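You operate a simulated robot arm through the tools that you are given. There is no shell and no other tool. Be economical: measure what you need, move in short steps, check, and stop when the job is done.

You run a simulated two-armed robot. Do the job below in one go: nothing can be reset, and whatever is moved stays where it is left.

Task
Put the black jet from the clear end of the service table on top of the pack there and the green jet on top of the roll there. Take the grey gloves from the shelf under the service table and put it on the top of the steel cabinet. Put the squeeze bottle that says "Spot Remover" from the top of the low cabinet on the clear end of the service table and the squeeze bottle that says "Defoamer" on the left half of the service table. Take the fluff from the left half of the service table and put it on the top of the low cabinet. Put two of the filters from the left half of the service table on the roller rack of the grey table. Take the measuring cup from the steel worktop and leave it on the jug shelf. Take the pitcher on the steel counter and put it away on the top of the grey table. Close the counter drawer. Take the red scrubber and put it on the bottom of the steel counter. Lift the left dome open. The order is free. Set down upright: jet, squeeze bottle, filter, measuring cup, pitcher, red scrubber.

It is judged by the outcome, as a careful person would: the job done as asked, and still so three seconds after it is handed in. It fails if anything else is knocked over, pushed out of place, dropped, spilled or broken.

Robot
Two 6-joint arms with two-finger grippers on one trunk, on a base that drives. Base frame: it is fixed to the floor where the robot stands at the start and does not move with it; the origin is under the middle of the robot, x ahead of it, y to its left, z up; the surface under the hand at the start is at about z = 0.78. Readings come in m, rad, newtons and seconds.
The left shoulder is at the start at [0.07, 0.176, 1.178], the right one opposite. With the tool pointing down near the work surface each hand reaches from about 0.46 to 0.78 m from the robot's upright axis, wherever it stands, measured 20 degrees to its own side. Places, roughly: bottom of the steel counter [-6.4, -1.2, 0]; clear end of the service table [0.7, -0.3, 0.8]; counter drawer [-6.2, -0.7, 0.7]; filter (6x6x10 cm) [0.7, 1, 0.8]; fluff (5x5x3 cm) [0.8, 1.2, 0.8]; gloves [0.5, -0.5, 0.25]; jet [0.5, 0, 0.75]; jug shelf [-6.4, 0.4, 0.4]; left dome [-2, 1.6, 0.3]; left half of the service table [0.7, 0.8, 0.8]; measuring cup [-6.25, 0.25, 1]; pack [0.75, 0, 0.75]; pitcher [-6.5, -0.75, 1]; red scrubber (11x6x7 cm) [-6.3, -1.1, 0.9]; roll [0.75, 0, 0.75]; roller rack of the grey table [-0.9, -0.6, 0.6]; squeeze bottle [0.5, -1.25, 1]; top of the grey table [-0.9, -1.2, 0.6]; top of the low cabinet [0.8, -1.3, 0.8]; top of the steel cabinet [0.9, 2.8, 1]. Payload 2.45 kg a hand.
The tool frame of a hand sits at the grasp point between the pads (the TCP): z along the fingers, y along the line on which they close. The tips reach 0.026 m beyond it. Largest opening 0.096 m; the body of the gripper starts 0.069 m behind the TCP.
Orientation is that of the tool frame in the base frame, as [roll, pitch, yaw] about the fixed x, y, z axes, in that order (R = Rz(yaw) Ry(pitch) Rx(roll)). With the fingers straight down and closing along the base's y, the tool's x points along the base's -x, its y along +y and its z along -z.

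Tools
- The arms move only by the tool servo_tool. It takes "left_commands", "right_commands" or both (then of equal length, played together; a hand with none holds still); each is text: rows parted by semicolons, each of 7 numbers parted by spaces: the shift along the tool's x, y, z in units of 150 mm (1.0 is 150 mm), then the turn, a rotation vector about the tool's x, y, z in units of 180 degrees (1.0 is 180 degrees), then the gripper command, from -1 (shut) to 1 (fully open), values between in proportion. In form: x y z wx wy wz gripper; .... A call has 1 to 20 rows; each row is the pose to reach, as a shift and turn from the pose commanded when the call began, along the tool's axes at that moment. A call with a number of a shift or a turn outside -1 to 1 is refused whole. A row lasts 0.2 s, in which the tool goes at most 0.05 m and 0.15 rad; a call with a longer step from one row to the next is refused whole, and so is a gripper value outside its range. A pose out of reach is approached as far as the arm can. The call stops where the force on the tool passes 40 N (or 10 N more than at its start, if that is more) or the arm is blocked; 0.2 s more then pass. The fingers move at their own pace and stop on an object; they squeeze with about 42 N. The grip force told is the motor's: it shows also when the fingers shut on nothing. Time passes only in rows, and 0.2 s behind the last, so rows that repeat a pose let the fingers close. It gives the time, the measured TCP pose, the force on the tool (base axes), the opening and the grip force at its end, in the units of the frame above (readings bear some noise), with the torque about the TCP (base axes, N m) and any sound that the robot's microphone picked up.
- Cameras (640 x 400 px; columns grow to the right, rows downward): "scene" is now at [0.0714, -0.0554, 1.4566]; the picture's right is [-0.93, -0.37, 0.00], its down [-0.34, 0.86, -0.37] and it looks along [0.14, -0.35, -0.93] (base axes); focal length 214 px, centre (320, 200). "left" rides on the left gripper at [0.082, -0.003, -0.098] in its tool frame; the picture's right is [0.04, 1.00, 0.00], its down [-0.73, 0.03, -0.68] and it looks along [-0.68, 0.03, 0.73] (tool axes); focal length 256 px, centre (320, 200). "right" rides on the right gripper at [0.082, 0.003, -0.098] in its tool frame; the picture's right is [-0.04, 1.00, 0.00], its down [-0.73, -0.03, -0.68] and it looks along [-0.68, -0.03, 0.73] (tool axes); focal length 256 px, centre (320, 200). There is no depth. A picture from a camera that has moved, and an enlarged one, comes with that camera's place and axes in the base frame and with its lens.
- get_image(camera): a new picture of that camera. No time passes.
- slide_trunk(by): slides the trunk up (or, below 0, down) by that many m; the arms and the scene camera ride with it, the base frame stays. It gives what a move gives, with no picture.
- roll_base(legs): drives the robot by 1 to 6 legs, each [ahead, left, turn to the left] in m, m and rad, along the robot's own axes; the way and the turn of a leg run together, so that a leg with both is an arc; at most 1.5 m and 3.142 rad a leg. The arms and the cameras ride along, it lands a little off, and it stops where it bumps. It gives what a move gives.
- aim_head(pan, tilt): turns the head with the scene camera to pan (to the left, within 1.501 rad either way) and tilt (down, from -0.506 to 1.204), counted from straight ahead of the robot. It gives what a move gives.
- inspect(camera, box): a new picture of the part [left, top, right, bottom] of that camera's present view, enlarged. No time passes.
- close_job(): hands the job in; it is judged then, once.

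Go step by step. Nothing tells you exact positions but the pictures and the camera data: compare them with the known pose of the tool, close in by small moves and look again before you grip or let go. The budget is 567 turns and 370 pictures, counting those below and the enlarged ones. Unless the task says otherwise, let go and move clear before handing in.

The tools are called as name(argument=value, ...) on one line, values as JSON. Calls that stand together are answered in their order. servo_tool: Moves the arms, as the interface text tells. Its arguments: {"type":"object","properties":{"left_commands":{"type":"string"},"right_commands":{"type":"string"}},"required":[]} The other tools are called the same way: slide_trunk (by) slides the trunk up or down; roll_base (legs) drives the base; aim_head (pan, tilt) turns the head that bears the scene camera; get_image (camera) takes a picture; inspect (camera, box) takes an enlarged picture of a part of a camera's view; close_job () hands the job in.

At the start:

```text
time_s: 0.0
left_tcp_pos: [0.6423, 0.0671, 1.071]
left_orientation: [-3.14, -0.001, -3.141]
left_contact_force: [0.2, 0.0, -0.1]
left_torque: [-0.03, 0.0, -0.01]
left_width: 0.0962
left_finger_force: 0.1
right_tcp_pos: [0.4086, -0.4193, 1.0742]
right_orientation: [-3.141, -0.001, 3.141]
right_contact_force: [0.1, 0.0, 0.7]
right_torque: [-0.02, 0.02, 0.0]
right_width: 0.0961
right_finger_force: 0.2
trunk travel left (down, up): [-0.662, 0.178]
robot x, y, heading: [-0.0002, 0.0019, -0.006]
head pan, tilt: [-1.194, 1.187]
```

scene: 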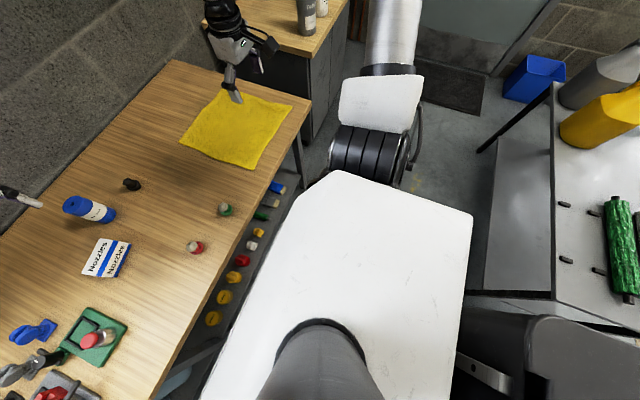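
right: 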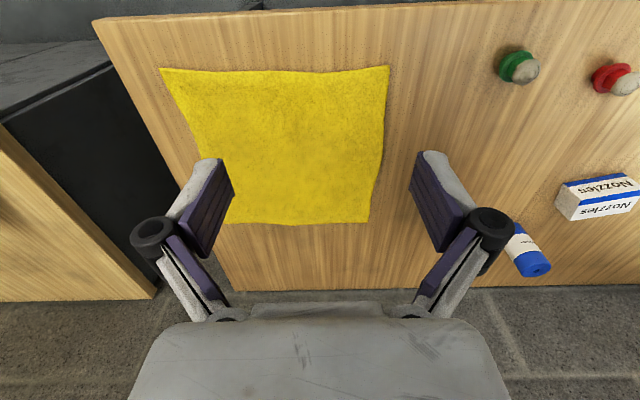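
left: 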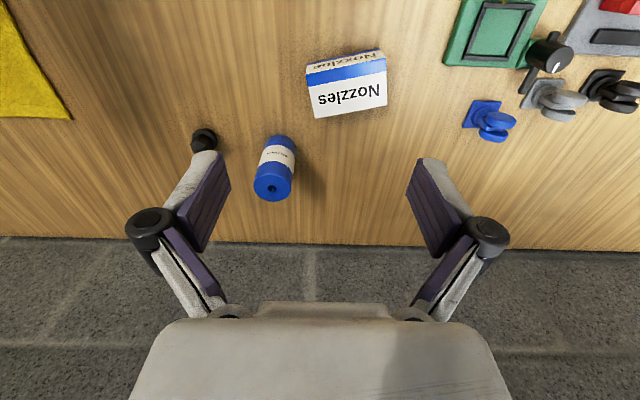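

I see the service table ahead with jets, a Nozzles pack and a blue roll. First I look around with the head.

aim_head(pan=0, tilt=0.8)

get_image(camera="scene")

aim_head(pan=1.0, tilt=0.5)

get_image(camera="scene")

aim_head(pan=-1.0, tilt=0.5)

get_image(camera="scene")

```text
time_s: 1.4
left_tcp_pos: [0.6414, 0.0656, 1.0715]
left_orientation: [-3.141, 0.0, 3.141]
left_contact_force: [-0.3, 0.4, -0.2]
left_torque: [0.04, 0.01, 0.0]
left_width: 0.0959
left_finger_force: 0.0
right_tcp_pos: [0.4076, -0.4185, 1.0737]
right_orientation: [3.141, 0.0, 3.141]
right_contact_force: [0.8, -0.5, 0.2]
right_torque: [0.01, 0.01, -0.02]
right_width: 0.0958
right_finger_force: 0.0
trunk travel left (down, up): [-0.662, 0.178]
robot x, y, heading: [0.0009, 0.0001, 0.002]
head pan, tilt: [0.0, 0.799]
```

```text
366 pictures are left
camera scene: at [0.1311, -0.0027, 1.4835], right [0.0, -1.0, 0.0], down [-0.72, 0.0, -0.7], along [0.7, 0.0, -0.72], focal length 214 px, centre (320, 200)
```

scene: 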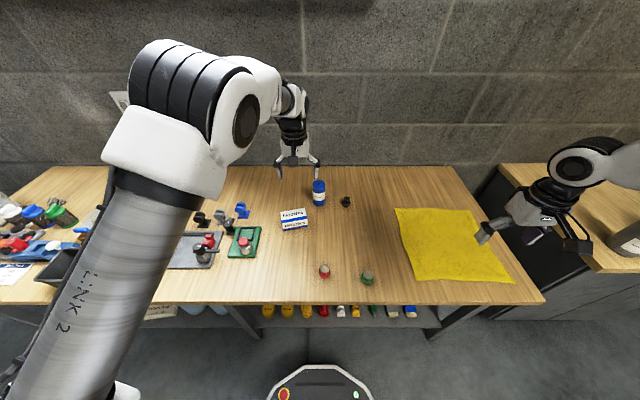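

```text
time_s: 2.7
left_tcp_pos: [0.6399, 0.0671, 1.072]
left_orientation: [-3.141, -0.003, 3.141]
left_contact_force: [0.3, -0.3, -0.2]
left_torque: [0.01, 0.0, 0.03]
left_width: 0.0962
left_finger_force: 0.1
right_tcp_pos: [0.4072, -0.4179, 1.0735]
right_orientation: [3.141, 0.0, -3.142]
right_contact_force: [-0.3, 0.4, 0.1]
right_torque: [0.04, -0.04, -0.01]
right_width: 0.0959
right_finger_force: 0.1
trunk travel left (down, up): [-0.662, 0.178]
robot x, y, heading: [0.0036, -0.0002, 0.003]
head pan, tilt: [1.0, 0.499]
```

```text
365 pictures are left
camera scene: at [0.0997, 0.0739, 1.5095], right [0.84, -0.54, 0.0], down [-0.26, -0.4, -0.88], along [0.47, 0.74, -0.48], focal length 214 px, centre (320, 200)
```

scene: 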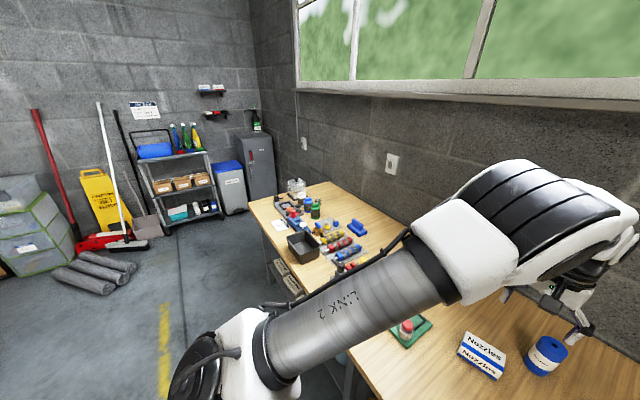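

```text
time_s: 4.6
left_tcp_pos: [0.6413, 0.0663, 1.0719]
left_orientation: [-3.142, -0.001, -3.141]
left_contact_force: [0.3, -0.2, 0.7]
left_torque: [0.01, -0.02, 0.0]
left_width: 0.0961
left_finger_force: 0.1
right_tcp_pos: [0.4079, -0.419, 1.0732]
right_orientation: [3.141, 0.001, -3.14]
right_contact_force: [0.5, 0.2, 0.1]
right_torque: [0.01, 0.05, 0.01]
right_width: 0.0961
right_finger_force: 0.1
trunk travel left (down, up): [-0.662, 0.178]
robot x, y, heading: [-0.0041, 0.0021, -0.0]
head pan, tilt: [-1.0, 0.499]
```

```text
364 pictures are left
camera scene: at [0.0996, -0.0791, 1.5095], right [-0.84, -0.54, 0.0], down [-0.26, 0.4, -0.88], along [0.47, -0.74, -0.48], focal length 214 px, centre (320, 200)
```

scene: 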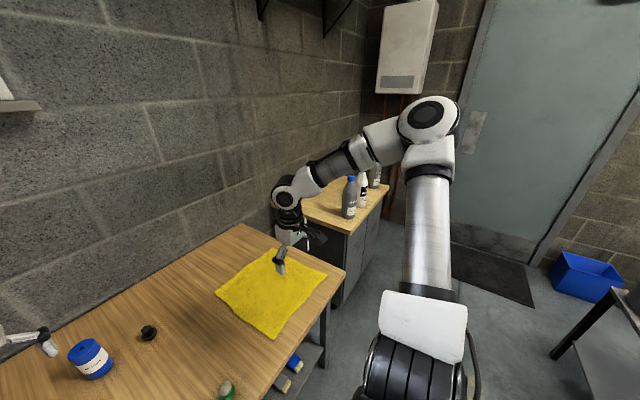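

I take closer views of the jets, pack and roll before gripping.

aim_head(pan=0, tilt=0.8)

inspect(camera="scene", box=[260, 160, 400, 300])

inspect(camera="left", box=[170, 30, 410, 220])

inspect(camera="right", box=[480, 20, 640, 120])

```text
time_s: 5.9
left_tcp_pos: [0.6406, 0.0665, 1.0718]
left_orientation: [3.141, -0.001, 3.14]
left_contact_force: [0.1, 0.7, -0.6]
left_torque: [-0.02, 0.05, 0.0]
left_width: 0.096
left_finger_force: 0.0
right_tcp_pos: [0.4073, -0.4188, 1.0742]
right_orientation: [3.141, 0.0, 3.141]
right_contact_force: [-0.5, -0.4, -0.4]
right_torque: [0.0, 0.02, -0.01]
right_width: 0.0962
right_finger_force: 0.1
trunk travel left (down, up): [-0.662, 0.178]
robot x, y, heading: [0.003, 0.0021, 0.002]
head pan, tilt: [0.0, 0.799]
```

```text
2.86 times, centred on (330, 230) of scene
camera zoom: at [0.1311, -0.0027, 1.4836], right [0.0, -1.0, 0.0], down [-0.72, 0.0, -0.7], along [0.7, 0.0, -0.72], focal length 613 px, centre (291, 114)
```

zoom: 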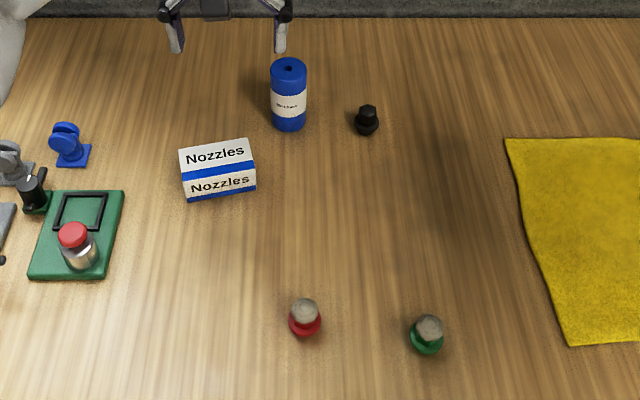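

```text
2.11 times, centred on (290, 125) of left
camera zoom: at [0.5595, 0.0632, 1.1692], right [-0.04, 1.0, 0.0], down [0.73, 0.03, 0.68], along [0.68, 0.03, -0.73], focal length 539 px, centre (383, 358)
```

zoom: 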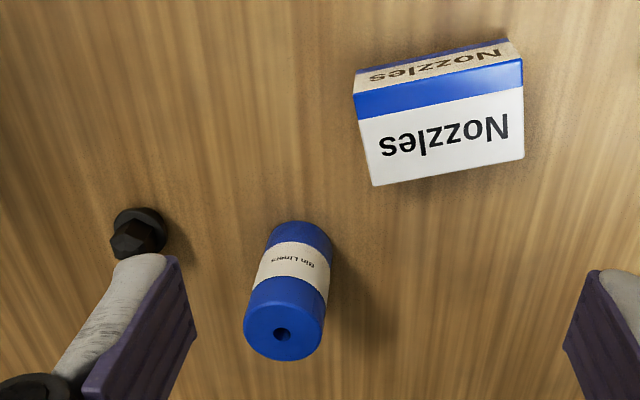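

```text
4.00 times, centred on (560, 70) of right
camera zoom: at [0.3265, -0.4148, 1.172], right [0.04, 1.0, 0.0], down [0.73, -0.03, 0.68], along [0.68, -0.03, -0.73], focal length 1024 px, centre (-640, 720)
```

zoom: 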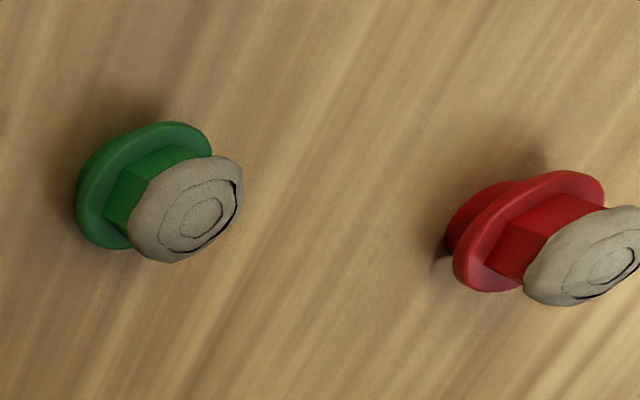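

The jets sit at about black [0.79, -0.12], green [0.44, -0.16], red [0.465, -0.02]; pack at [0.68, 0.10], roll at [0.84, 0]. I edge forward a little for reach, and move the left arm aside while the right goes towards the black jet.

roll_base(legs=[[0.06, 0, 0]])

servo_tool(left_commands="0.13 0.2 0 0 0 0 1; 0.26 0.4 0 0 0 0 1; 0.4 0.6 0 0 0 0 1; 0.53 0.8 0 0 0 0 1; 0.67 1 0 0 0 0 1", right_commands="-0.2 0.2 0 0 0 0 1; -0.4 0.4 0 0 0 0 1; -0.6 0.6 0 0 0 0 1; -0.8 0.8 0 0 0 0 1; -1 1 0 0 0 0 1")

servo_tool(left_commands="0.13 0.2 0 0 0 0 1; 0.26 0.4 0 0 0 0 1; 0.4 0.6 0 0 0 0 1; 0.53 0.8 0 0 0 0 1; 0.67 1 0 0 0 0 1", right_commands="-0.2 0.2 0.1 0 0 0 1; -0.4 0.4 0.2 0 0 0 1; -0.6 0.6 0.3 0 0 0 1; -0.8 0.8 0.4 0 0 0 1; -1 1 0.5 0 0 0 1")

get_image(camera="right")

get_image(camera="scene")

```text
time_s: 6.8
left_tcp_pos: [0.6979, 0.0649, 1.0743]
left_orientation: [3.14, 0.002, 3.14]
left_contact_force: [0.3, -0.2, 1.2]
left_torque: [0.01, -0.02, -0.01]
left_width: 0.0963
left_finger_force: 0.1
right_tcp_pos: [0.4644, -0.4178, 1.0749]
right_orientation: [-3.141, 0.002, 3.142]
right_contact_force: [-0.4, -0.3, 0.4]
right_torque: [0.0, -0.02, 0.0]
right_width: 0.0959
right_finger_force: 0.0
trunk travel left (down, up): [-0.662, 0.178]
robot x, y, heading: [0.0589, -0.0008, 0.002]
head pan, tilt: [0.0, 0.799]
```

```text
time_s: 8.0
left_tcp_pos: [0.6011, 0.2222, 1.0701]
left_orientation: [-3.14, 0.0, 3.14]
left_contact_force: [-0.4, 0.0, 0.5]
left_torque: [-0.03, 0.03, -0.02]
left_width: 0.0961
left_finger_force: 0.1
right_tcp_pos: [0.6175, -0.2655, 1.0734]
right_orientation: [-3.141, -0.003, -3.14]
right_contact_force: [0.5, -0.2, 0.3]
right_torque: [-0.03, 0.05, -0.02]
right_width: 0.0961
right_finger_force: 0.0
trunk travel left (down, up): [-0.662, 0.178]
robot x, y, heading: [0.0593, -0.0006, 0.003]
head pan, tilt: [0.0, 0.799]
```

```text
time_s: 9.2
left_tcp_pos: [0.5013, 0.3708, 1.068]
left_orientation: [-3.14, -0.002, 3.14]
left_contact_force: [-0.3, 0.3, -0.6]
left_torque: [-0.06, 0.0, -0.01]
left_width: 0.096
left_finger_force: 0.1
right_tcp_pos: [0.7649, -0.116, 0.9979]
right_orientation: [-3.14, -0.001, 3.14]
right_contact_force: [0.6, 0.3, 0.4]
right_torque: [-0.04, 0.0, 0.02]
right_width: 0.0962
right_finger_force: 0.1
trunk travel left (down, up): [-0.662, 0.178]
robot x, y, heading: [0.0585, 0.0009, -0.002]
head pan, tilt: [0.0, 0.799]
```

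```text
360 pictures are left
camera right: at [0.6838, -0.1124, 1.0965], right [0.04, 1.0, 0.0], down [0.73, -0.03, 0.68], along [0.68, -0.03, -0.74], focal length 256 px, centre (320, 200)
```

right: 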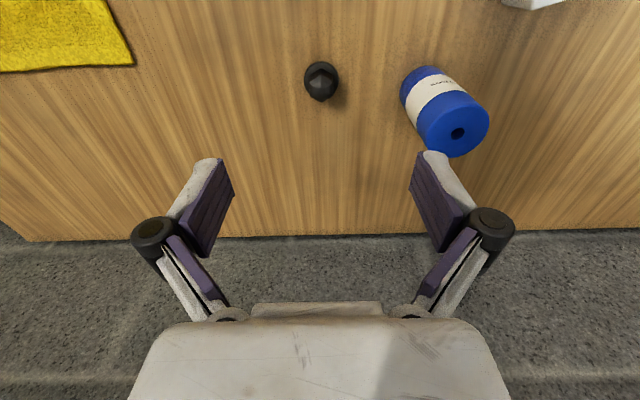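

```text
359 pictures are left
camera scene: at [0.1904, 0.0015, 1.4835], right [0.0, -1.0, 0.0], down [-0.72, 0.0, -0.7], along [0.7, 0.0, -0.72], focal length 214 px, centre (320, 200)
```

scene: 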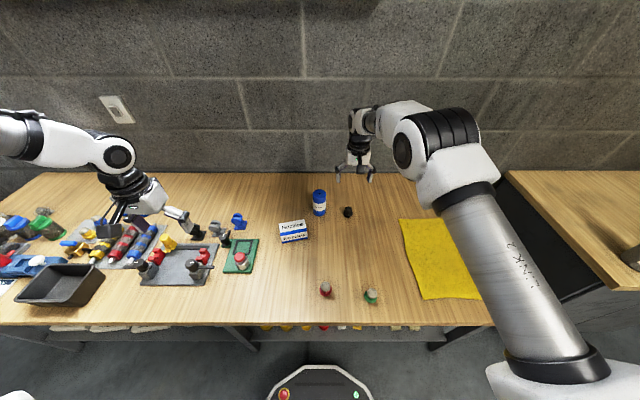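

The black jet is right under the hand at about [0.78, -0.117]. I lower above it and look again.

servo_tool(right_commands="-0.04 0 0.22 0 0 0 1; -0.08 0 0.44 0 0 0 1; -0.1 0 0.66 0 0 0 1")

inspect(camera="right", box=[200, 50, 520, 250])

```text
time_s: 10.0
left_tcp_pos: [0.5013, 0.3665, 1.0698]
left_orientation: [3.14, 0.0, -3.14]
left_contact_force: [0.9, 0.3, 0.5]
left_torque: [-0.02, 0.01, -0.02]
left_width: 0.0961
left_finger_force: 0.1
right_tcp_pos: [0.7812, -0.1189, 0.8965]
right_orientation: [3.14, -0.002, -3.141]
right_contact_force: [0.7, 0.5, -0.4]
right_torque: [0.0, -0.01, 0.0]
right_width: 0.0957
right_finger_force: 0.0
trunk travel left (down, up): [-0.662, 0.178]
robot x, y, heading: [0.061, -0.0036, 0.002]
head pan, tilt: [0.0, 0.799]
```

```text
2.00 times, centred on (360, 150) of right
camera zoom: at [0.6995, -0.1151, 0.996], right [0.04, 1.0, 0.0], down [0.73, -0.03, 0.68], along [0.68, -0.03, -0.73], focal length 512 px, centre (240, 300)
```

zoom: 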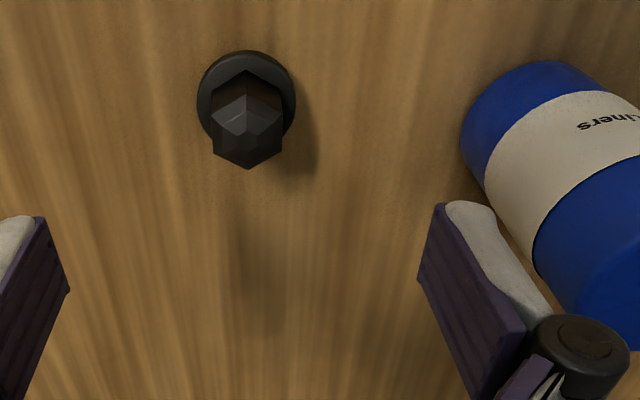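

The black jet is centred between the fingers; descending and gripping its hex.

servo_tool(right_commands="0 0.01 0.2 0 0 0 1; 0 0.01 0.4 0 0 0 1; 0 0.01 0.55 0 0 0 1; 0 0.01 0.55 0 0 0 0; 0 0.01 0.55 0 0 0 -1; 0 0.01 0.55 0 0 0 -1")

inspect(camera="right", box=[200, 50, 520, 250])

```text
time_s: 11.4
left_tcp_pos: [0.4988, 0.3674, 1.0698]
left_orientation: [-3.141, -0.001, -3.141]
left_contact_force: [-0.5, -0.4, -0.3]
left_torque: [-0.03, -0.01, -0.05]
left_width: 0.0958
left_finger_force: 0.1
right_tcp_pos: [0.7812, -0.1169, 0.8186]
right_orientation: [3.141, 0.0, -3.14]
right_contact_force: [0.1, 0.4, 1.1]
right_torque: [0.01, 0.0, 0.01]
right_width: 0.0374
right_finger_force: 41.9
trunk travel left (down, up): [-0.662, 0.178]
robot x, y, heading: [0.0594, -0.0021, -0.003]
head pan, tilt: [0.0, 0.799]
```

```text
2.00 times, centred on (360, 150) of right
camera zoom: at [0.6997, -0.1138, 0.9166], right [0.04, 1.0, 0.0], down [0.73, -0.03, 0.68], along [0.68, -0.03, -0.73], focal length 512 px, centre (240, 300)
```

zoom: 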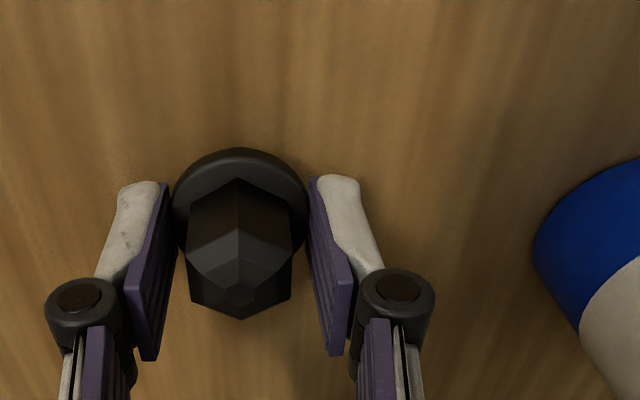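

The fingers hold the flange (0.037 m); I'd rather hold the hex, so I open, rise 12 mm and close again.

servo_tool(right_commands="0 0 0 0 0 0 0; 0 0 -0.07 0 0 0 0; 0 0 -0.07 0 0 0 -1; 0 0 -0.07 0 0 0 -1; 0 0 -0.07 0 0 0 -1")

inspect(camera="right", box=[200, 50, 520, 250])

```text
time_s: 12.6
left_tcp_pos: [0.5003, 0.3671, 1.0693]
left_orientation: [-3.141, -0.001, -3.14]
left_contact_force: [-0.4, 0.2, -0.3]
left_torque: [-0.02, 0.01, -0.01]
left_width: 0.096
left_finger_force: 0.1
right_tcp_pos: [0.7806, -0.1165, 0.8283]
right_orientation: [3.141, 0.002, 3.141]
right_contact_force: [-0.6, 0.1, 2.4]
right_torque: [0.01, 0.04, 0.03]
right_width: 0.0275
right_finger_force: 41.8
trunk travel left (down, up): [-0.662, 0.178]
robot x, y, heading: [0.059, 0.0014, 0.003]
head pan, tilt: [0.0, 0.799]
```

```text
2.00 times, centred on (360, 150) of right
camera zoom: at [0.6993, -0.1136, 0.9266], right [0.04, 1.0, 0.0], down [0.73, -0.03, 0.68], along [0.68, -0.03, -0.73], focal length 512 px, centre (240, 300)
```

zoom: 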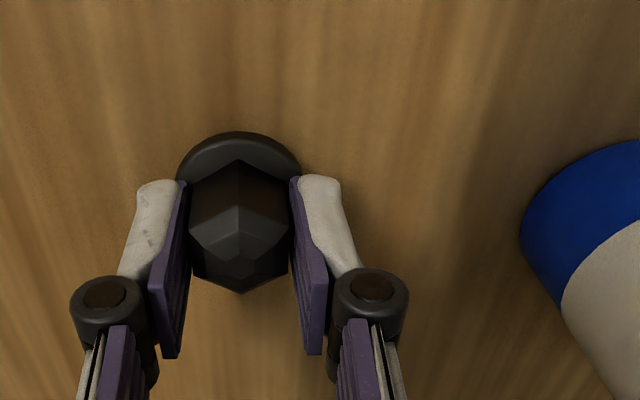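

The hex is held. I lift and carry it towards the pack.

servo_tool(right_commands="0 0 -0.3 0 0 0 -1; 0 0 -0.6 0 0 0 -1; 0 0 -0.9 0 0 0 -1; 0.2 0.2 -0.9 0 0 0 -1; 0.4 0.4 -0.9 0 0 0 -1; 0.6 0.6 -0.9 0 0 0 -1; 0.7 0.85 -0.9 0 0 0 -1; 0.7 1 -0.9 0 0 0 -1")

get_image(camera="right")

inspect(camera="scene", box=[220, 130, 420, 310])

```text
time_s: 14.4
left_tcp_pos: [0.5016, 0.3682, 1.069]
left_orientation: [-3.139, 0.002, 3.141]
left_contact_force: [1.2, -0.2, -0.2]
left_torque: [-0.01, 0.0, 0.01]
left_width: 0.096
left_finger_force: 0.1
right_tcp_pos: [0.7217, -0.0175, 0.9609]
right_orientation: [-3.142, -0.001, 3.141]
right_contact_force: [0.4, 0.5, 0.1]
right_torque: [0.01, -0.01, 0.03]
right_width: 0.0276
right_finger_force: 41.9
right hand out of reach, approached as far as the arm can: row 6, 7, 8
trunk travel left (down, up): [-0.662, 0.178]
robot x, y, heading: [0.0571, 0.0011, -0.003]
head pan, tilt: [0.0, 0.799]
```

```text
355 pictures are left
camera right: at [0.6405, -0.0142, 1.0587], right [0.04, 1.0, 0.0], down [0.73, -0.03, 0.68], along [0.68, -0.03, -0.73], focal length 256 px, centre (320, 200)
```

right: 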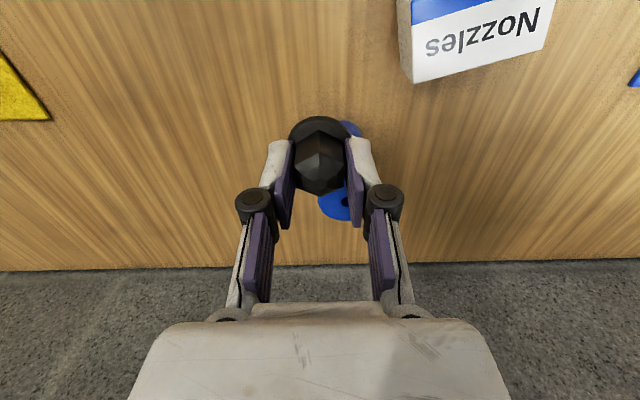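

```text
2.22 times, centred on (320, 220) of scene
camera zoom: at [0.1902, -0.0013, 1.4835], right [0.0, -1.0, 0.0], down [-0.72, 0.0, -0.7], along [0.7, 0.0, -0.72], focal length 477 px, centre (320, 156)
```

zoom: 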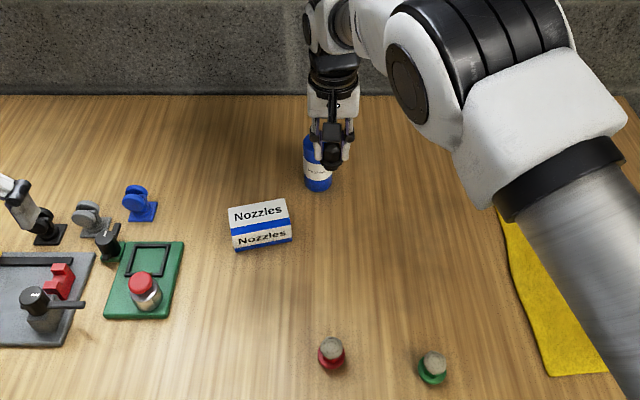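

The pack centre is at about [0.688, 0.104], beyond the right hand's reach to the left; I shift the base left a bit.

roll_base(legs=[[0, 0.12, 0]])

get_image(camera="right")

```text
time_s: 15.7
left_tcp_pos: [0.5016, 0.4879, 1.0692]
left_orientation: [3.141, 0.0, -3.14]
left_contact_force: [0.3, 0.0, 0.3]
left_torque: [0.0, 0.02, 0.01]
left_width: 0.0961
left_finger_force: 0.2
right_tcp_pos: [0.7225, 0.1007, 0.9612]
right_orientation: [3.14, -0.004, 3.141]
right_contact_force: [0.5, 0.2, -0.7]
right_torque: [0.02, 0.01, -0.02]
right_width: 0.0275
right_finger_force: 41.7
trunk travel left (down, up): [-0.662, 0.178]
robot x, y, heading: [0.054, 0.1199, 0.002]
head pan, tilt: [0.0, 0.799]
```

```text
353 pictures are left
camera right: at [0.6404, 0.1045, 1.0592], right [0.04, 1.0, 0.0], down [0.73, -0.03, 0.68], along [0.68, -0.03, -0.73], focal length 256 px, centre (320, 200)
```

right: 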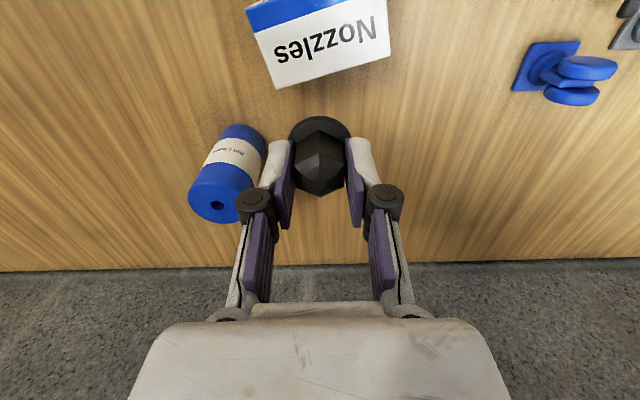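

servo_tool(right_commands="0 0 0 0 0 0 -1")

```text
time_s: 16.1
left_tcp_pos: [0.5, 0.4871, 1.0698]
left_orientation: [3.141, 0.0, -3.142]
left_contact_force: [-0.6, -0.2, -0.2]
left_torque: [0.02, 0.0, -0.02]
left_width: 0.0961
left_finger_force: 0.0
right_tcp_pos: [0.7216, 0.101, 0.9611]
right_orientation: [3.141, -0.001, 3.141]
right_contact_force: [-1.2, 0.2, -0.3]
right_torque: [0.04, -0.01, 0.0]
right_width: 0.0275
right_finger_force: 42.3
trunk travel left (down, up): [-0.662, 0.178]
robot x, y, heading: [0.0555, 0.1203, -0.001]
head pan, tilt: [0.0, 0.799]
```

servo_tool(right_commands="0.12 0.01 0 0 0 0 -1; 0.24 0.01 0.15 0 0 0 -1; 0.24 0.01 0.3 0 0 0 -1; 0.24 0.01 0.45 0 0 0 -1")

get_image(camera="right")

inspect(camera="scene", box=[260, 150, 460, 290])

```text
time_s: 17.1
left_tcp_pos: [0.5011, 0.4882, 1.0696]
left_orientation: [3.14, 0.0, 3.141]
left_contact_force: [0.2, 0.4, 0.2]
left_torque: [-0.01, 0.03, -0.01]
left_width: 0.0961
left_finger_force: 0.1
right_tcp_pos: [0.6986, 0.0869, 0.8902]
right_orientation: [3.139, -0.004, -3.141]
right_contact_force: [0.4, 1.1, 0.3]
right_torque: [0.01, -0.01, 0.03]
right_width: 0.0273
right_finger_force: 42.0
right hand out of reach, approached as far as the arm can: row 1, 2, 3, 4
trunk travel left (down, up): [-0.662, 0.178]
robot x, y, heading: [0.0546, 0.1234, 0.001]
head pan, tilt: [0.0, 0.799]
```

```text
352 pictures are left
camera right: at [0.618, 0.0904, 0.989], right [0.04, 1.0, 0.0], down [0.74, -0.03, 0.68], along [0.68, -0.02, -0.74], focal length 256 px, centre (320, 200)
```

right: 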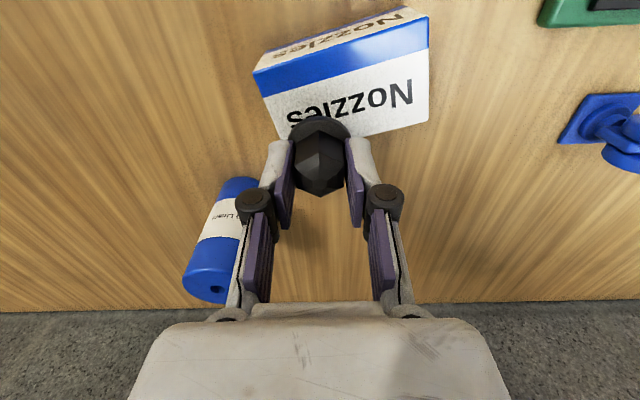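

```text
2.86 times, centred on (360, 220) of scene
camera zoom: at [0.1901, 0.1181, 1.4835], right [0.0, -1.0, 0.0], down [-0.72, 0.0, -0.7], along [0.7, 0.0, -0.72], focal length 613 px, centre (206, 143)
```

zoom: 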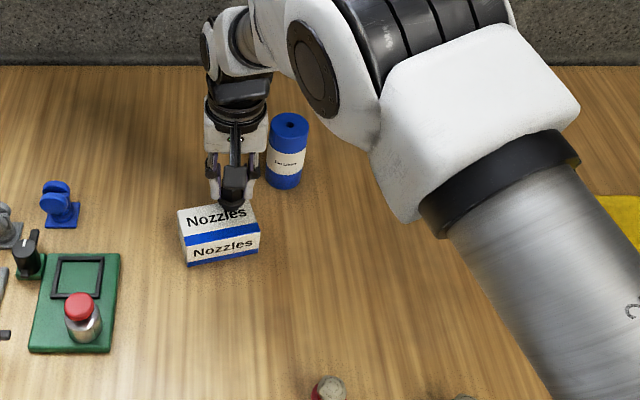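

The right arm is at its inner limit; I move the base a bit further left and then correct.

roll_base(legs=[[-0.02, 0.09, 0]])

servo_tool(right_commands="0 -0.2 0 0 0 0 -1; 0 -0.46 0 0 0 0 -1")

get_image(camera="right")

```text
time_s: 18.2
left_tcp_pos: [0.4799, 0.5781, 1.0705]
left_orientation: [-3.141, -0.001, -3.141]
left_contact_force: [0.3, -0.7, -0.5]
left_torque: [-0.04, -0.01, -0.03]
left_width: 0.096
left_finger_force: 0.1
right_tcp_pos: [0.6793, 0.1778, 0.8904]
right_orientation: [3.137, -0.002, -3.141]
right_contact_force: [0.0, -1.3, -0.8]
right_torque: [0.02, 0.0, 0.03]
right_width: 0.0276
right_finger_force: 41.6
trunk travel left (down, up): [-0.662, 0.178]
robot x, y, heading: [0.0415, 0.211, 0.004]
head pan, tilt: [0.0, 0.799]
```

```text
time_s: 18.8
left_tcp_pos: [0.4805, 0.5775, 1.0696]
left_orientation: [-3.141, 0.001, -3.139]
left_contact_force: [-1.0, -0.4, 0.1]
left_torque: [0.01, -0.01, 0.01]
left_width: 0.096
left_finger_force: 0.2
right_tcp_pos: [0.68, 0.1056, 0.8892]
right_orientation: [3.139, -0.005, -3.14]
right_contact_force: [-0.7, -0.4, -0.7]
right_torque: [0.0, -0.02, 0.03]
right_width: 0.0277
right_finger_force: 42.3
trunk travel left (down, up): [-0.662, 0.178]
robot x, y, heading: [0.0399, 0.2043, -0.001]
head pan, tilt: [0.0, 0.799]
```

```text
350 pictures are left
camera right: at [0.5986, 0.11, 0.9883], right [0.04, 1.0, 0.0], down [0.74, -0.03, 0.68], along [0.68, -0.02, -0.74], focal length 256 px, centre (320, 200)
```

right: 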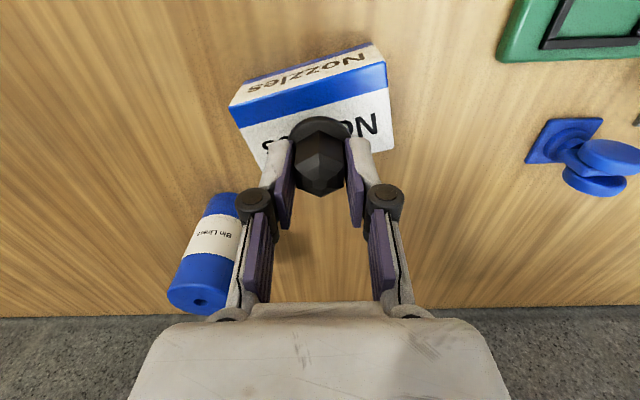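

The jet is over the pack's middle. I go down in small steps.

servo_tool(right_commands="0 0 0.04 0 0 0 -1; 0 0 0.08 0 0 0 -1")

inspect(camera="scene", box=[300, 150, 460, 270])

```text
time_s: 19.4
left_tcp_pos: [0.4797, 0.578, 1.069]
left_orientation: [3.141, 0.001, -3.139]
left_contact_force: [-0.4, 0.0, 0.6]
left_torque: [-0.02, 0.01, -0.01]
left_width: 0.096
left_finger_force: 0.1
right_tcp_pos: [0.6789, 0.1067, 0.8793]
right_orientation: [3.138, -0.003, -3.141]
right_contact_force: [0.2, 0.0, 0.8]
right_torque: [-0.06, -0.01, 0.03]
right_width: 0.0276
right_finger_force: 42.1
trunk travel left (down, up): [-0.662, 0.178]
robot x, y, heading: [0.0375, 0.208, 0.002]
head pan, tilt: [0.0, 0.799]
```

```text
3.33 times, centred on (380, 210) of scene
camera zoom: at [0.1695, 0.2069, 1.4836], right [0.0, -1.0, 0.0], down [-0.72, 0.0, -0.7], along [0.7, 0.0, -0.72], focal length 715 px, centre (120, 167)
```

zoom: 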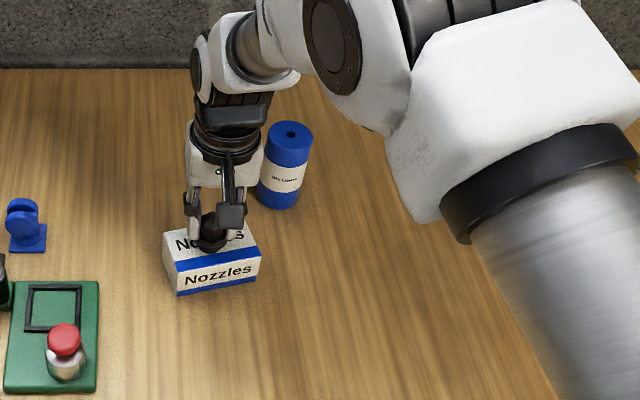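

servo_tool(right_commands="0 0 0.03 0 0 0 -1; 0 0 0.06 0 0 0 -1")

servo_tool(right_commands="0 0 0.02 0 0 0 -1; 0 0 0.03 0 0 0 -1")

```text
time_s: 20.0
left_tcp_pos: [0.4784, 0.5782, 1.071]
left_orientation: [3.141, 0.003, 3.14]
left_contact_force: [0.3, -0.2, 0.5]
left_torque: [-0.01, 0.02, 0.01]
left_width: 0.0962
left_finger_force: 0.0
right_tcp_pos: [0.6816, 0.1074, 0.8772]
right_orientation: [3.136, 0.009, -3.14]
right_contact_force: [-10.7, -0.2, 27.2]
right_torque: [-0.01, 0.61, 0.01]
right_width: 0.0277
right_finger_force: 41.9
trunk travel left (down, up): [-0.662, 0.178]
robot x, y, heading: [0.0401, 0.206, 0.003]
head pan, tilt: [0.0, 0.799]
stopped in row 2 (right hand): the force on the tool passed its limit at 41 N (the readings are from after the stop); the commanded pose is now the measured one
```

```text
time_s: 20.4
left_tcp_pos: [0.4777, 0.5772, 1.0714]
left_orientation: [3.141, 0.002, 3.14]
left_contact_force: [0.1, 0.0, -0.6]
left_torque: [-0.01, 0.0, -0.01]
left_width: 0.0961
left_finger_force: 0.0
right_tcp_pos: [0.6833, 0.1066, 0.8769]
right_orientation: [3.136, 0.016, -3.141]
right_contact_force: [-9.1, 0.9, 28.4]
right_torque: [0.02, 0.62, 0.0]
right_width: 0.0273
right_finger_force: 42.2
trunk travel left (down, up): [-0.662, 0.178]
robot x, y, heading: [0.0403, 0.2078, 0.002]
head pan, tilt: [0.0, 0.799]
stopped in row 2 (right hand): the force on the tool passed its limit at 40 N (the readings are from after the stop); the commanded pose is now the measured one
```

The jet rests on the pack (contact at z 0.877). I relieve the pressure, check, then open.

servo_tool(right_commands="0.015 0 -0.01 0 -0.005 0 -1; 0.015 0 -0.01 0 -0.005 0 -1")

inspect(camera="right", box=[200, 20, 520, 220])

```text
time_s: 21.1
left_tcp_pos: [0.4789, 0.5777, 1.0704]
left_orientation: [3.141, 0.002, -3.14]
left_contact_force: [-0.9, 0.4, 0.1]
left_torque: [-0.02, 0.02, 0.0]
left_width: 0.0959
left_finger_force: 0.0
right_tcp_pos: [0.6822, 0.1071, 0.878]
right_orientation: [3.135, 0.032, -3.141]
right_contact_force: [5.6, 0.0, 26.1]
right_torque: [-0.07, -0.02, -0.04]
right_width: 0.0273
right_finger_force: 42.0
trunk travel left (down, up): [-0.662, 0.178]
robot x, y, heading: [0.0404, 0.2095, 0.0]
head pan, tilt: [0.0, 0.799]
```

```text
2.00 times, centred on (360, 120) of right
camera zoom: at [0.5972, 0.1107, 0.973], right [0.04, 1.0, 0.01], down [0.71, -0.03, 0.7], along [0.7, -0.02, -0.71], focal length 512 px, centre (240, 360)
```

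zoom: 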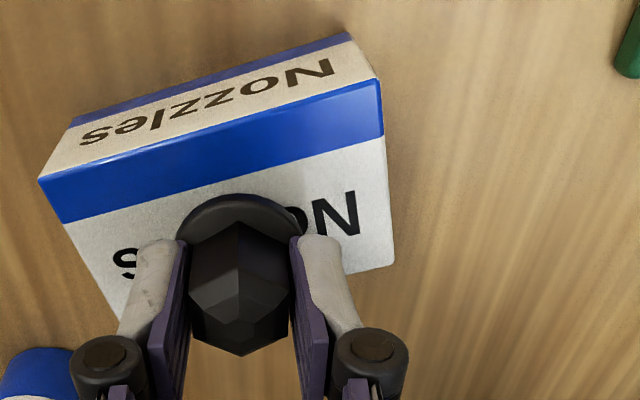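

Level and shift 1 cm back to the pack's centre first.

servo_tool(right_commands="0 0 -0.05 0 0.01 0 -1; 0.07 0 -0.05 0 0.01 0 -1")

inspect(camera="right", box=[200, 20, 520, 220])

```text
time_s: 21.6
left_tcp_pos: [0.4787, 0.578, 1.0698]
left_orientation: [3.141, 0.002, 3.141]
left_contact_force: [0.7, -0.2, 0.2]
left_torque: [-0.04, -0.04, 0.0]
left_width: 0.0961
left_finger_force: 0.0
right_tcp_pos: [0.6691, 0.1078, 0.8805]
right_orientation: [3.136, -0.006, -3.14]
right_contact_force: [0.3, 0.5, -0.4]
right_torque: [-0.01, -0.02, -0.03]
right_width: 0.0276
right_finger_force: 42.3
trunk travel left (down, up): [-0.662, 0.178]
robot x, y, heading: [0.0405, 0.2103, 0.003]
head pan, tilt: [0.0, 0.799]
```

```text
2.00 times, centred on (360, 120) of right
camera zoom: at [0.5891, 0.1104, 0.98], right [0.04, 1.0, 0.0], down [0.74, -0.03, 0.68], along [0.67, -0.02, -0.74], focal length 512 px, centre (240, 360)
```

zoom: 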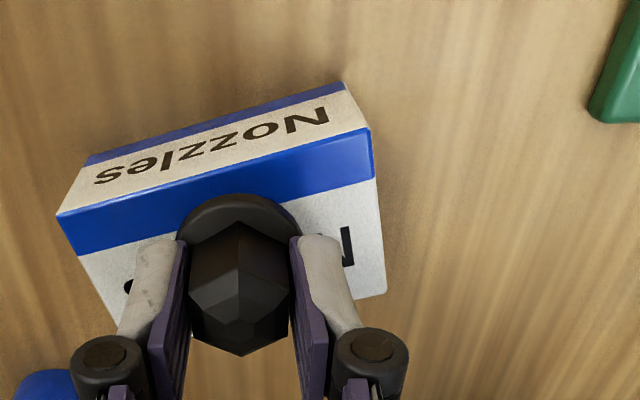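

Now centred. A gentle 2–3 mm down, then open.

servo_tool(right_commands="0 0 0.012 0 0 0 -1; 0 0 0.018 0 0 0 -1")

```text
time_s: 22.2
left_tcp_pos: [0.4796, 0.5771, 1.0703]
left_orientation: [3.141, 0.0, -3.141]
left_contact_force: [-0.3, -0.5, 0.3]
left_torque: [0.01, 0.0, 0.03]
left_width: 0.0964
left_finger_force: 0.0
right_tcp_pos: [0.67, 0.1065, 0.8786]
right_orientation: [3.136, -0.004, -3.141]
right_contact_force: [-0.1, 0.6, -0.7]
right_torque: [-0.02, -0.05, 0.01]
right_width: 0.0274
right_finger_force: 41.8
trunk travel left (down, up): [-0.662, 0.178]
robot x, y, heading: [0.0414, 0.2091, 0.003]
head pan, tilt: [0.0, 0.799]
```

servo_tool(right_commands="0 0 0.01 0 0 0 -1; 0 0 0.01 0 0 0 -1")

```text
time_s: 22.9
left_tcp_pos: [0.4805, 0.5771, 1.0706]
left_orientation: [-3.141, 0.0, -3.141]
left_contact_force: [-0.5, 0.2, 0.0]
left_torque: [-0.02, 0.02, 0.01]
left_width: 0.0959
left_finger_force: 0.0
right_tcp_pos: [0.6709, 0.1067, 0.8783]
right_orientation: [3.138, -0.002, -3.139]
right_contact_force: [-0.3, 0.2, 0.4]
right_torque: [-0.03, -0.03, 0.0]
right_width: 0.0275
right_finger_force: 41.5
trunk travel left (down, up): [-0.662, 0.178]
robot x, y, heading: [0.0383, 0.2096, -0.001]
head pan, tilt: [0.0, 0.799]
```

Nearly touching; one or two millimetres more, watching the force, then open.

servo_tool(right_commands="0 0 0.01 0 0 0 -1; 0 0 0.01 0 0 0 -1")

```text
time_s: 23.4
left_tcp_pos: [0.4791, 0.5772, 1.0697]
left_orientation: [3.14, 0.0, -3.14]
left_contact_force: [-0.3, 0.3, 0.4]
left_torque: [0.02, -0.02, 0.01]
left_width: 0.0959
left_finger_force: 0.0
right_tcp_pos: [0.6723, 0.1057, 0.8771]
right_orientation: [3.136, -0.002, -3.139]
right_contact_force: [-0.6, -0.8, 10.4]
right_torque: [-0.05, -0.02, -0.01]
right_width: 0.0275
right_finger_force: 41.7
trunk travel left (down, up): [-0.662, 0.178]
robot x, y, heading: [0.0388, 0.2092, 0.002]
head pan, tilt: [0.0, 0.799]
```

Touching at 10 N. Opening gently and rising.

servo_tool(right_commands="0 0 -0.005 0 0 0 -0.2; 0 0 -0.005 0 0 0 0; 0 0 -0.1 0 0 0 0.2; 0 0 -0.3 0 0 0 0.5; 0 0 -0.6 0 0 0 1; 0 0 -0.9 0 0 0 1")

get_image(camera="right")

```text
time_s: 24.9
left_tcp_pos: [0.4793, 0.5779, 1.069]
left_orientation: [-3.141, 0.001, 3.141]
left_contact_force: [-0.3, 0.6, 1.6]
left_torque: [0.0, 0.0, 0.03]
left_width: 0.0961
left_finger_force: 0.1
right_tcp_pos: [0.67, 0.1063, 1.0113]
right_orientation: [3.136, -0.003, -3.141]
right_contact_force: [-0.1, 0.6, 0.7]
right_torque: [-0.02, 0.01, -0.03]
right_width: 0.096
right_finger_force: 0.1
trunk travel left (down, up): [-0.662, 0.178]
robot x, y, heading: [0.0378, 0.2089, 0.003]
head pan, tilt: [0.0, 0.799]
```

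```text
346 pictures are left
camera right: at [0.5886, 0.1098, 1.1097], right [0.04, 1.0, 0.01], down [0.74, -0.03, 0.68], along [0.68, -0.02, -0.74], focal length 256 px, centre (320, 200)
```

right: 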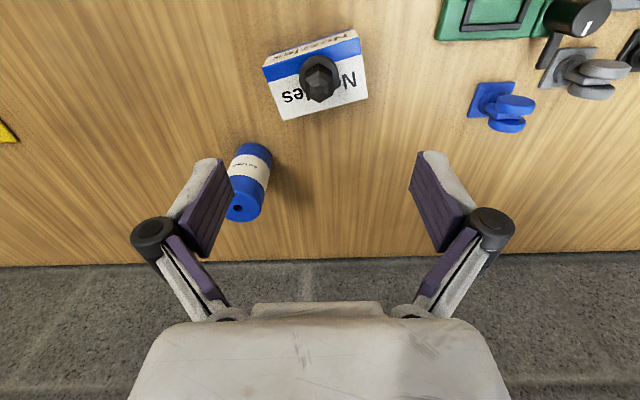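

The black jet stands on the pack. Next the green jet: I back off slightly and to the right.

roll_base(legs=[[-0.09, -0.2, 0]])

get_image(camera="right")

```text
time_s: 26.5
left_tcp_pos: [0.3932, 0.3782, 1.069]
left_orientation: [3.141, 0.001, 3.141]
left_contact_force: [-0.7, 0.5, 0.3]
left_torque: [0.0, 0.0, 0.0]
left_width: 0.0959
left_finger_force: 0.0
right_tcp_pos: [0.5815, -0.093, 1.0106]
right_orientation: [3.136, -0.003, 3.141]
right_contact_force: [1.0, 0.1, 0.1]
right_torque: [-0.01, 0.01, 0.0]
right_width: 0.0959
right_finger_force: 0.0
trunk travel left (down, up): [-0.662, 0.178]
robot x, y, heading: [-0.0539, 0.0086, -0.001]
head pan, tilt: [0.0, 0.799]
```

```text
345 pictures are left
camera right: at [0.5008, -0.0896, 1.1089], right [0.04, 1.0, 0.01], down [0.74, -0.03, 0.68], along [0.68, -0.02, -0.74], focal length 256 px, centre (320, 200)
```

right: 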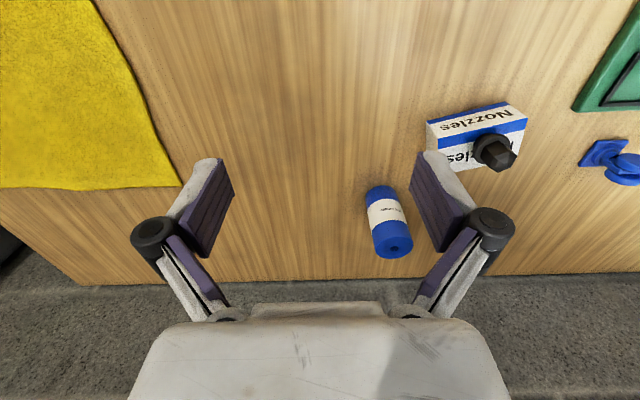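

servo_tool(right_commands="0.23 -0.11 0.1 0 0 0 1; 0.46 -0.22 0.2 0 0 0 1; 0.69 -0.33 0.3 0 0 0 1; 0.92 -0.44 0.5 0 0 0 1")

get_image(camera="right")

```text
time_s: 27.5
left_tcp_pos: [0.3915, 0.3782, 1.0696]
left_orientation: [3.141, 0.0, 3.14]
left_contact_force: [-0.4, 0.4, 0.0]
left_torque: [0.01, -0.01, 0.03]
left_width: 0.0958
left_finger_force: 0.1
right_tcp_pos: [0.4423, -0.1604, 0.9359]
right_orientation: [3.135, -0.004, 3.141]
right_contact_force: [-0.2, -0.8, -0.1]
right_torque: [0.02, 0.0, 0.02]
right_width: 0.096
right_finger_force: 0.1
trunk travel left (down, up): [-0.662, 0.178]
robot x, y, heading: [-0.0489, 0.0099, 0.002]
head pan, tilt: [0.0, 0.799]
```

```text
344 pictures are left
camera right: at [0.3612, -0.1571, 1.0337], right [0.04, 1.0, 0.01], down [0.74, -0.03, 0.68], along [0.68, -0.02, -0.74], focal length 256 px, centre (320, 200)
```

right: 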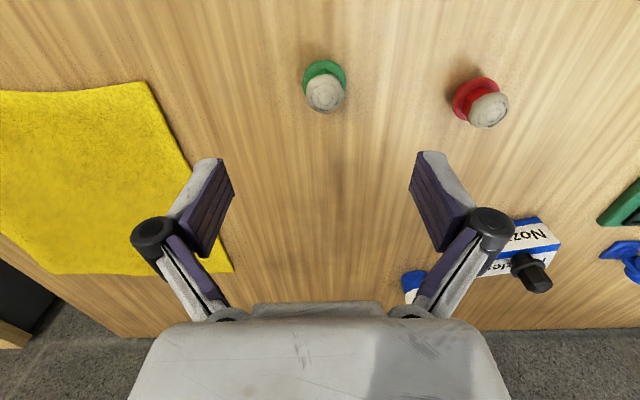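

servo_tool(right_commands="0.02 0.03 0.25 0 0 0 1; 0.02 0.03 0.5 0 0 0 1; 0.02 0.03 0.71 0 0 0 1; 0.02 0.03 0.71 0 0 0 0; 0.02 0.03 0.71 0 0 0 -1; 0.02 0.03 0.71 0 0 0 -1")

inspect(camera="right", box=[200, 50, 520, 250])

```text
time_s: 28.9
left_tcp_pos: [0.392, 0.378, 1.0696]
left_orientation: [-3.141, 0.001, 3.139]
left_contact_force: [0.5, -0.3, 0.6]
left_torque: [0.03, 0.01, -0.02]
left_width: 0.0961
left_finger_force: 0.0
right_tcp_pos: [0.4423, -0.1531, 0.83]
right_orientation: [3.136, -0.003, 3.141]
right_contact_force: [-0.7, -0.4, 2.4]
right_torque: [0.05, 0.0, -0.01]
right_width: 0.0273
right_finger_force: 41.9
trunk travel left (down, up): [-0.662, 0.178]
robot x, y, heading: [-0.0481, 0.0094, 0.0]
head pan, tilt: [0.0, 0.799]
```

```text
2.00 times, centred on (360, 150) of right
camera zoom: at [0.3605, -0.1505, 0.9292], right [0.04, 1.0, 0.01], down [0.74, -0.03, 0.68], along [0.68, -0.02, -0.74], focal length 512 px, centre (240, 300)
```

zoom: 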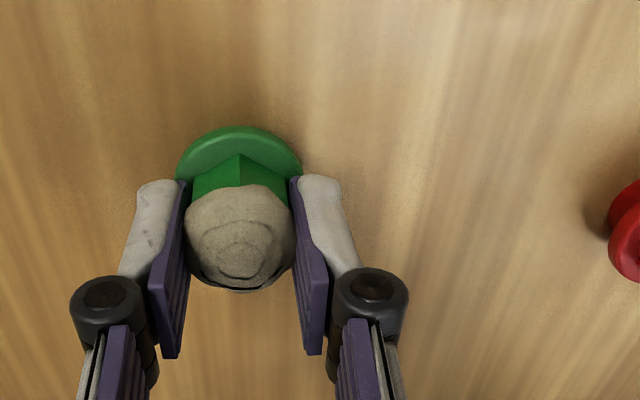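

Green jet held by its hex. I lift and drive so that the right hand can reach the roll.

servo_tool(right_commands="0 0 -0.3 0 0 0 -1; 0 0 -0.6 0 0 0 -1; 0 0 -0.9 0 0 0 -1; 0 0 -1 0 0 0 -1")

roll_base(legs=[[0.12, 0.16, 0]])

servo_tool(right_commands="-0.3 0 -0.1 0 0 0 -1; -0.6 0 -0.2 0 0 0 -1; -0.9 0 -0.3 0 0 0 -1")

get_image(camera="right")

inspect(camera="scene", box=[300, 130, 500, 290])

```text
time_s: 29.9
left_tcp_pos: [0.3919, 0.3798, 1.0708]
left_orientation: [-3.141, 0.0, 3.14]
left_contact_force: [0.1, 0.7, -0.3]
left_torque: [0.02, -0.01, 0.01]
left_width: 0.0959
left_finger_force: 0.1
right_tcp_pos: [0.4392, -0.1529, 0.9806]
right_orientation: [3.137, -0.003, 3.14]
right_contact_force: [0.8, 0.0, -0.4]
right_torque: [0.0, 0.03, -0.01]
right_width: 0.0274
right_finger_force: 42.0
trunk travel left (down, up): [-0.662, 0.178]
robot x, y, heading: [-0.0509, 0.0107, -0.004]
head pan, tilt: [0.0, 0.799]
```

```text
time_s: 31.5
left_tcp_pos: [0.5123, 0.539, 1.0708]
left_orientation: [-3.14, -0.001, 3.14]
left_contact_force: [1.2, 1.2, 0.3]
left_torque: [0.04, -0.01, -0.01]
left_width: 0.0962
left_finger_force: 0.0
right_tcp_pos: [0.5591, 0.0068, 0.9797]
right_orientation: [3.136, -0.004, -3.141]
right_contact_force: [-0.1, -0.9, -1.1]
right_torque: [0.03, -0.04, 0.02]
right_width: 0.0275
right_finger_force: 42.0
trunk travel left (down, up): [-0.662, 0.178]
robot x, y, heading: [0.0702, 0.1713, -0.003]
head pan, tilt: [0.0, 0.799]
```

```text
time_s: 32.3
left_tcp_pos: [0.5137, 0.5386, 1.0685]
left_orientation: [-3.14, -0.003, 3.139]
left_contact_force: [0.5, -0.3, -0.1]
left_torque: [0.02, 0.03, 0.0]
left_width: 0.0959
left_finger_force: 0.0
right_tcp_pos: [0.6967, 0.0081, 1.025]
right_orientation: [3.135, -0.005, 3.138]
right_contact_force: [-0.1, 0.4, 0.7]
right_torque: [-0.03, -0.01, 0.0]
right_width: 0.0273
right_finger_force: 42.1
trunk travel left (down, up): [-0.662, 0.178]
robot x, y, heading: [0.0722, 0.1727, -0.002]
head pan, tilt: [0.0, 0.799]
```

```text
342 pictures are left
camera right: at [0.6158, 0.0102, 1.1231], right [0.04, 1.0, 0.0], down [0.74, -0.03, 0.67], along [0.67, -0.02, -0.74], focal length 256 px, centre (320, 200)
```

right: 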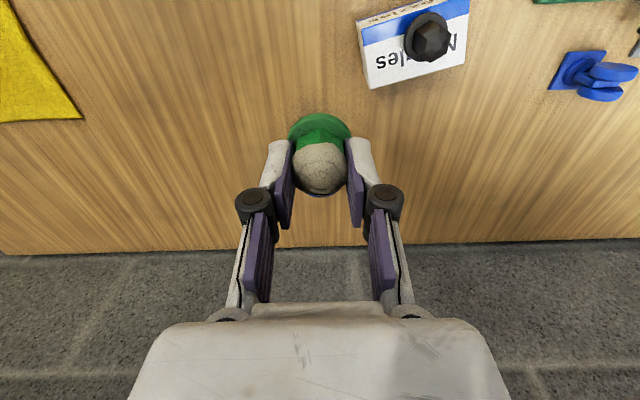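

```text
2.50 times, centred on (400, 210) of scene
camera zoom: at [0.2029, 0.1693, 1.4833], right [0.0, -1.0, 0.0], down [-0.72, 0.0, -0.7], along [0.7, 0.0, -0.72], focal length 536 px, centre (120, 175)
```

zoom: 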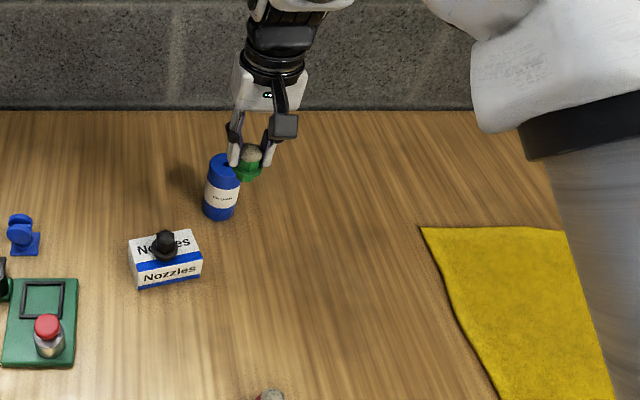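

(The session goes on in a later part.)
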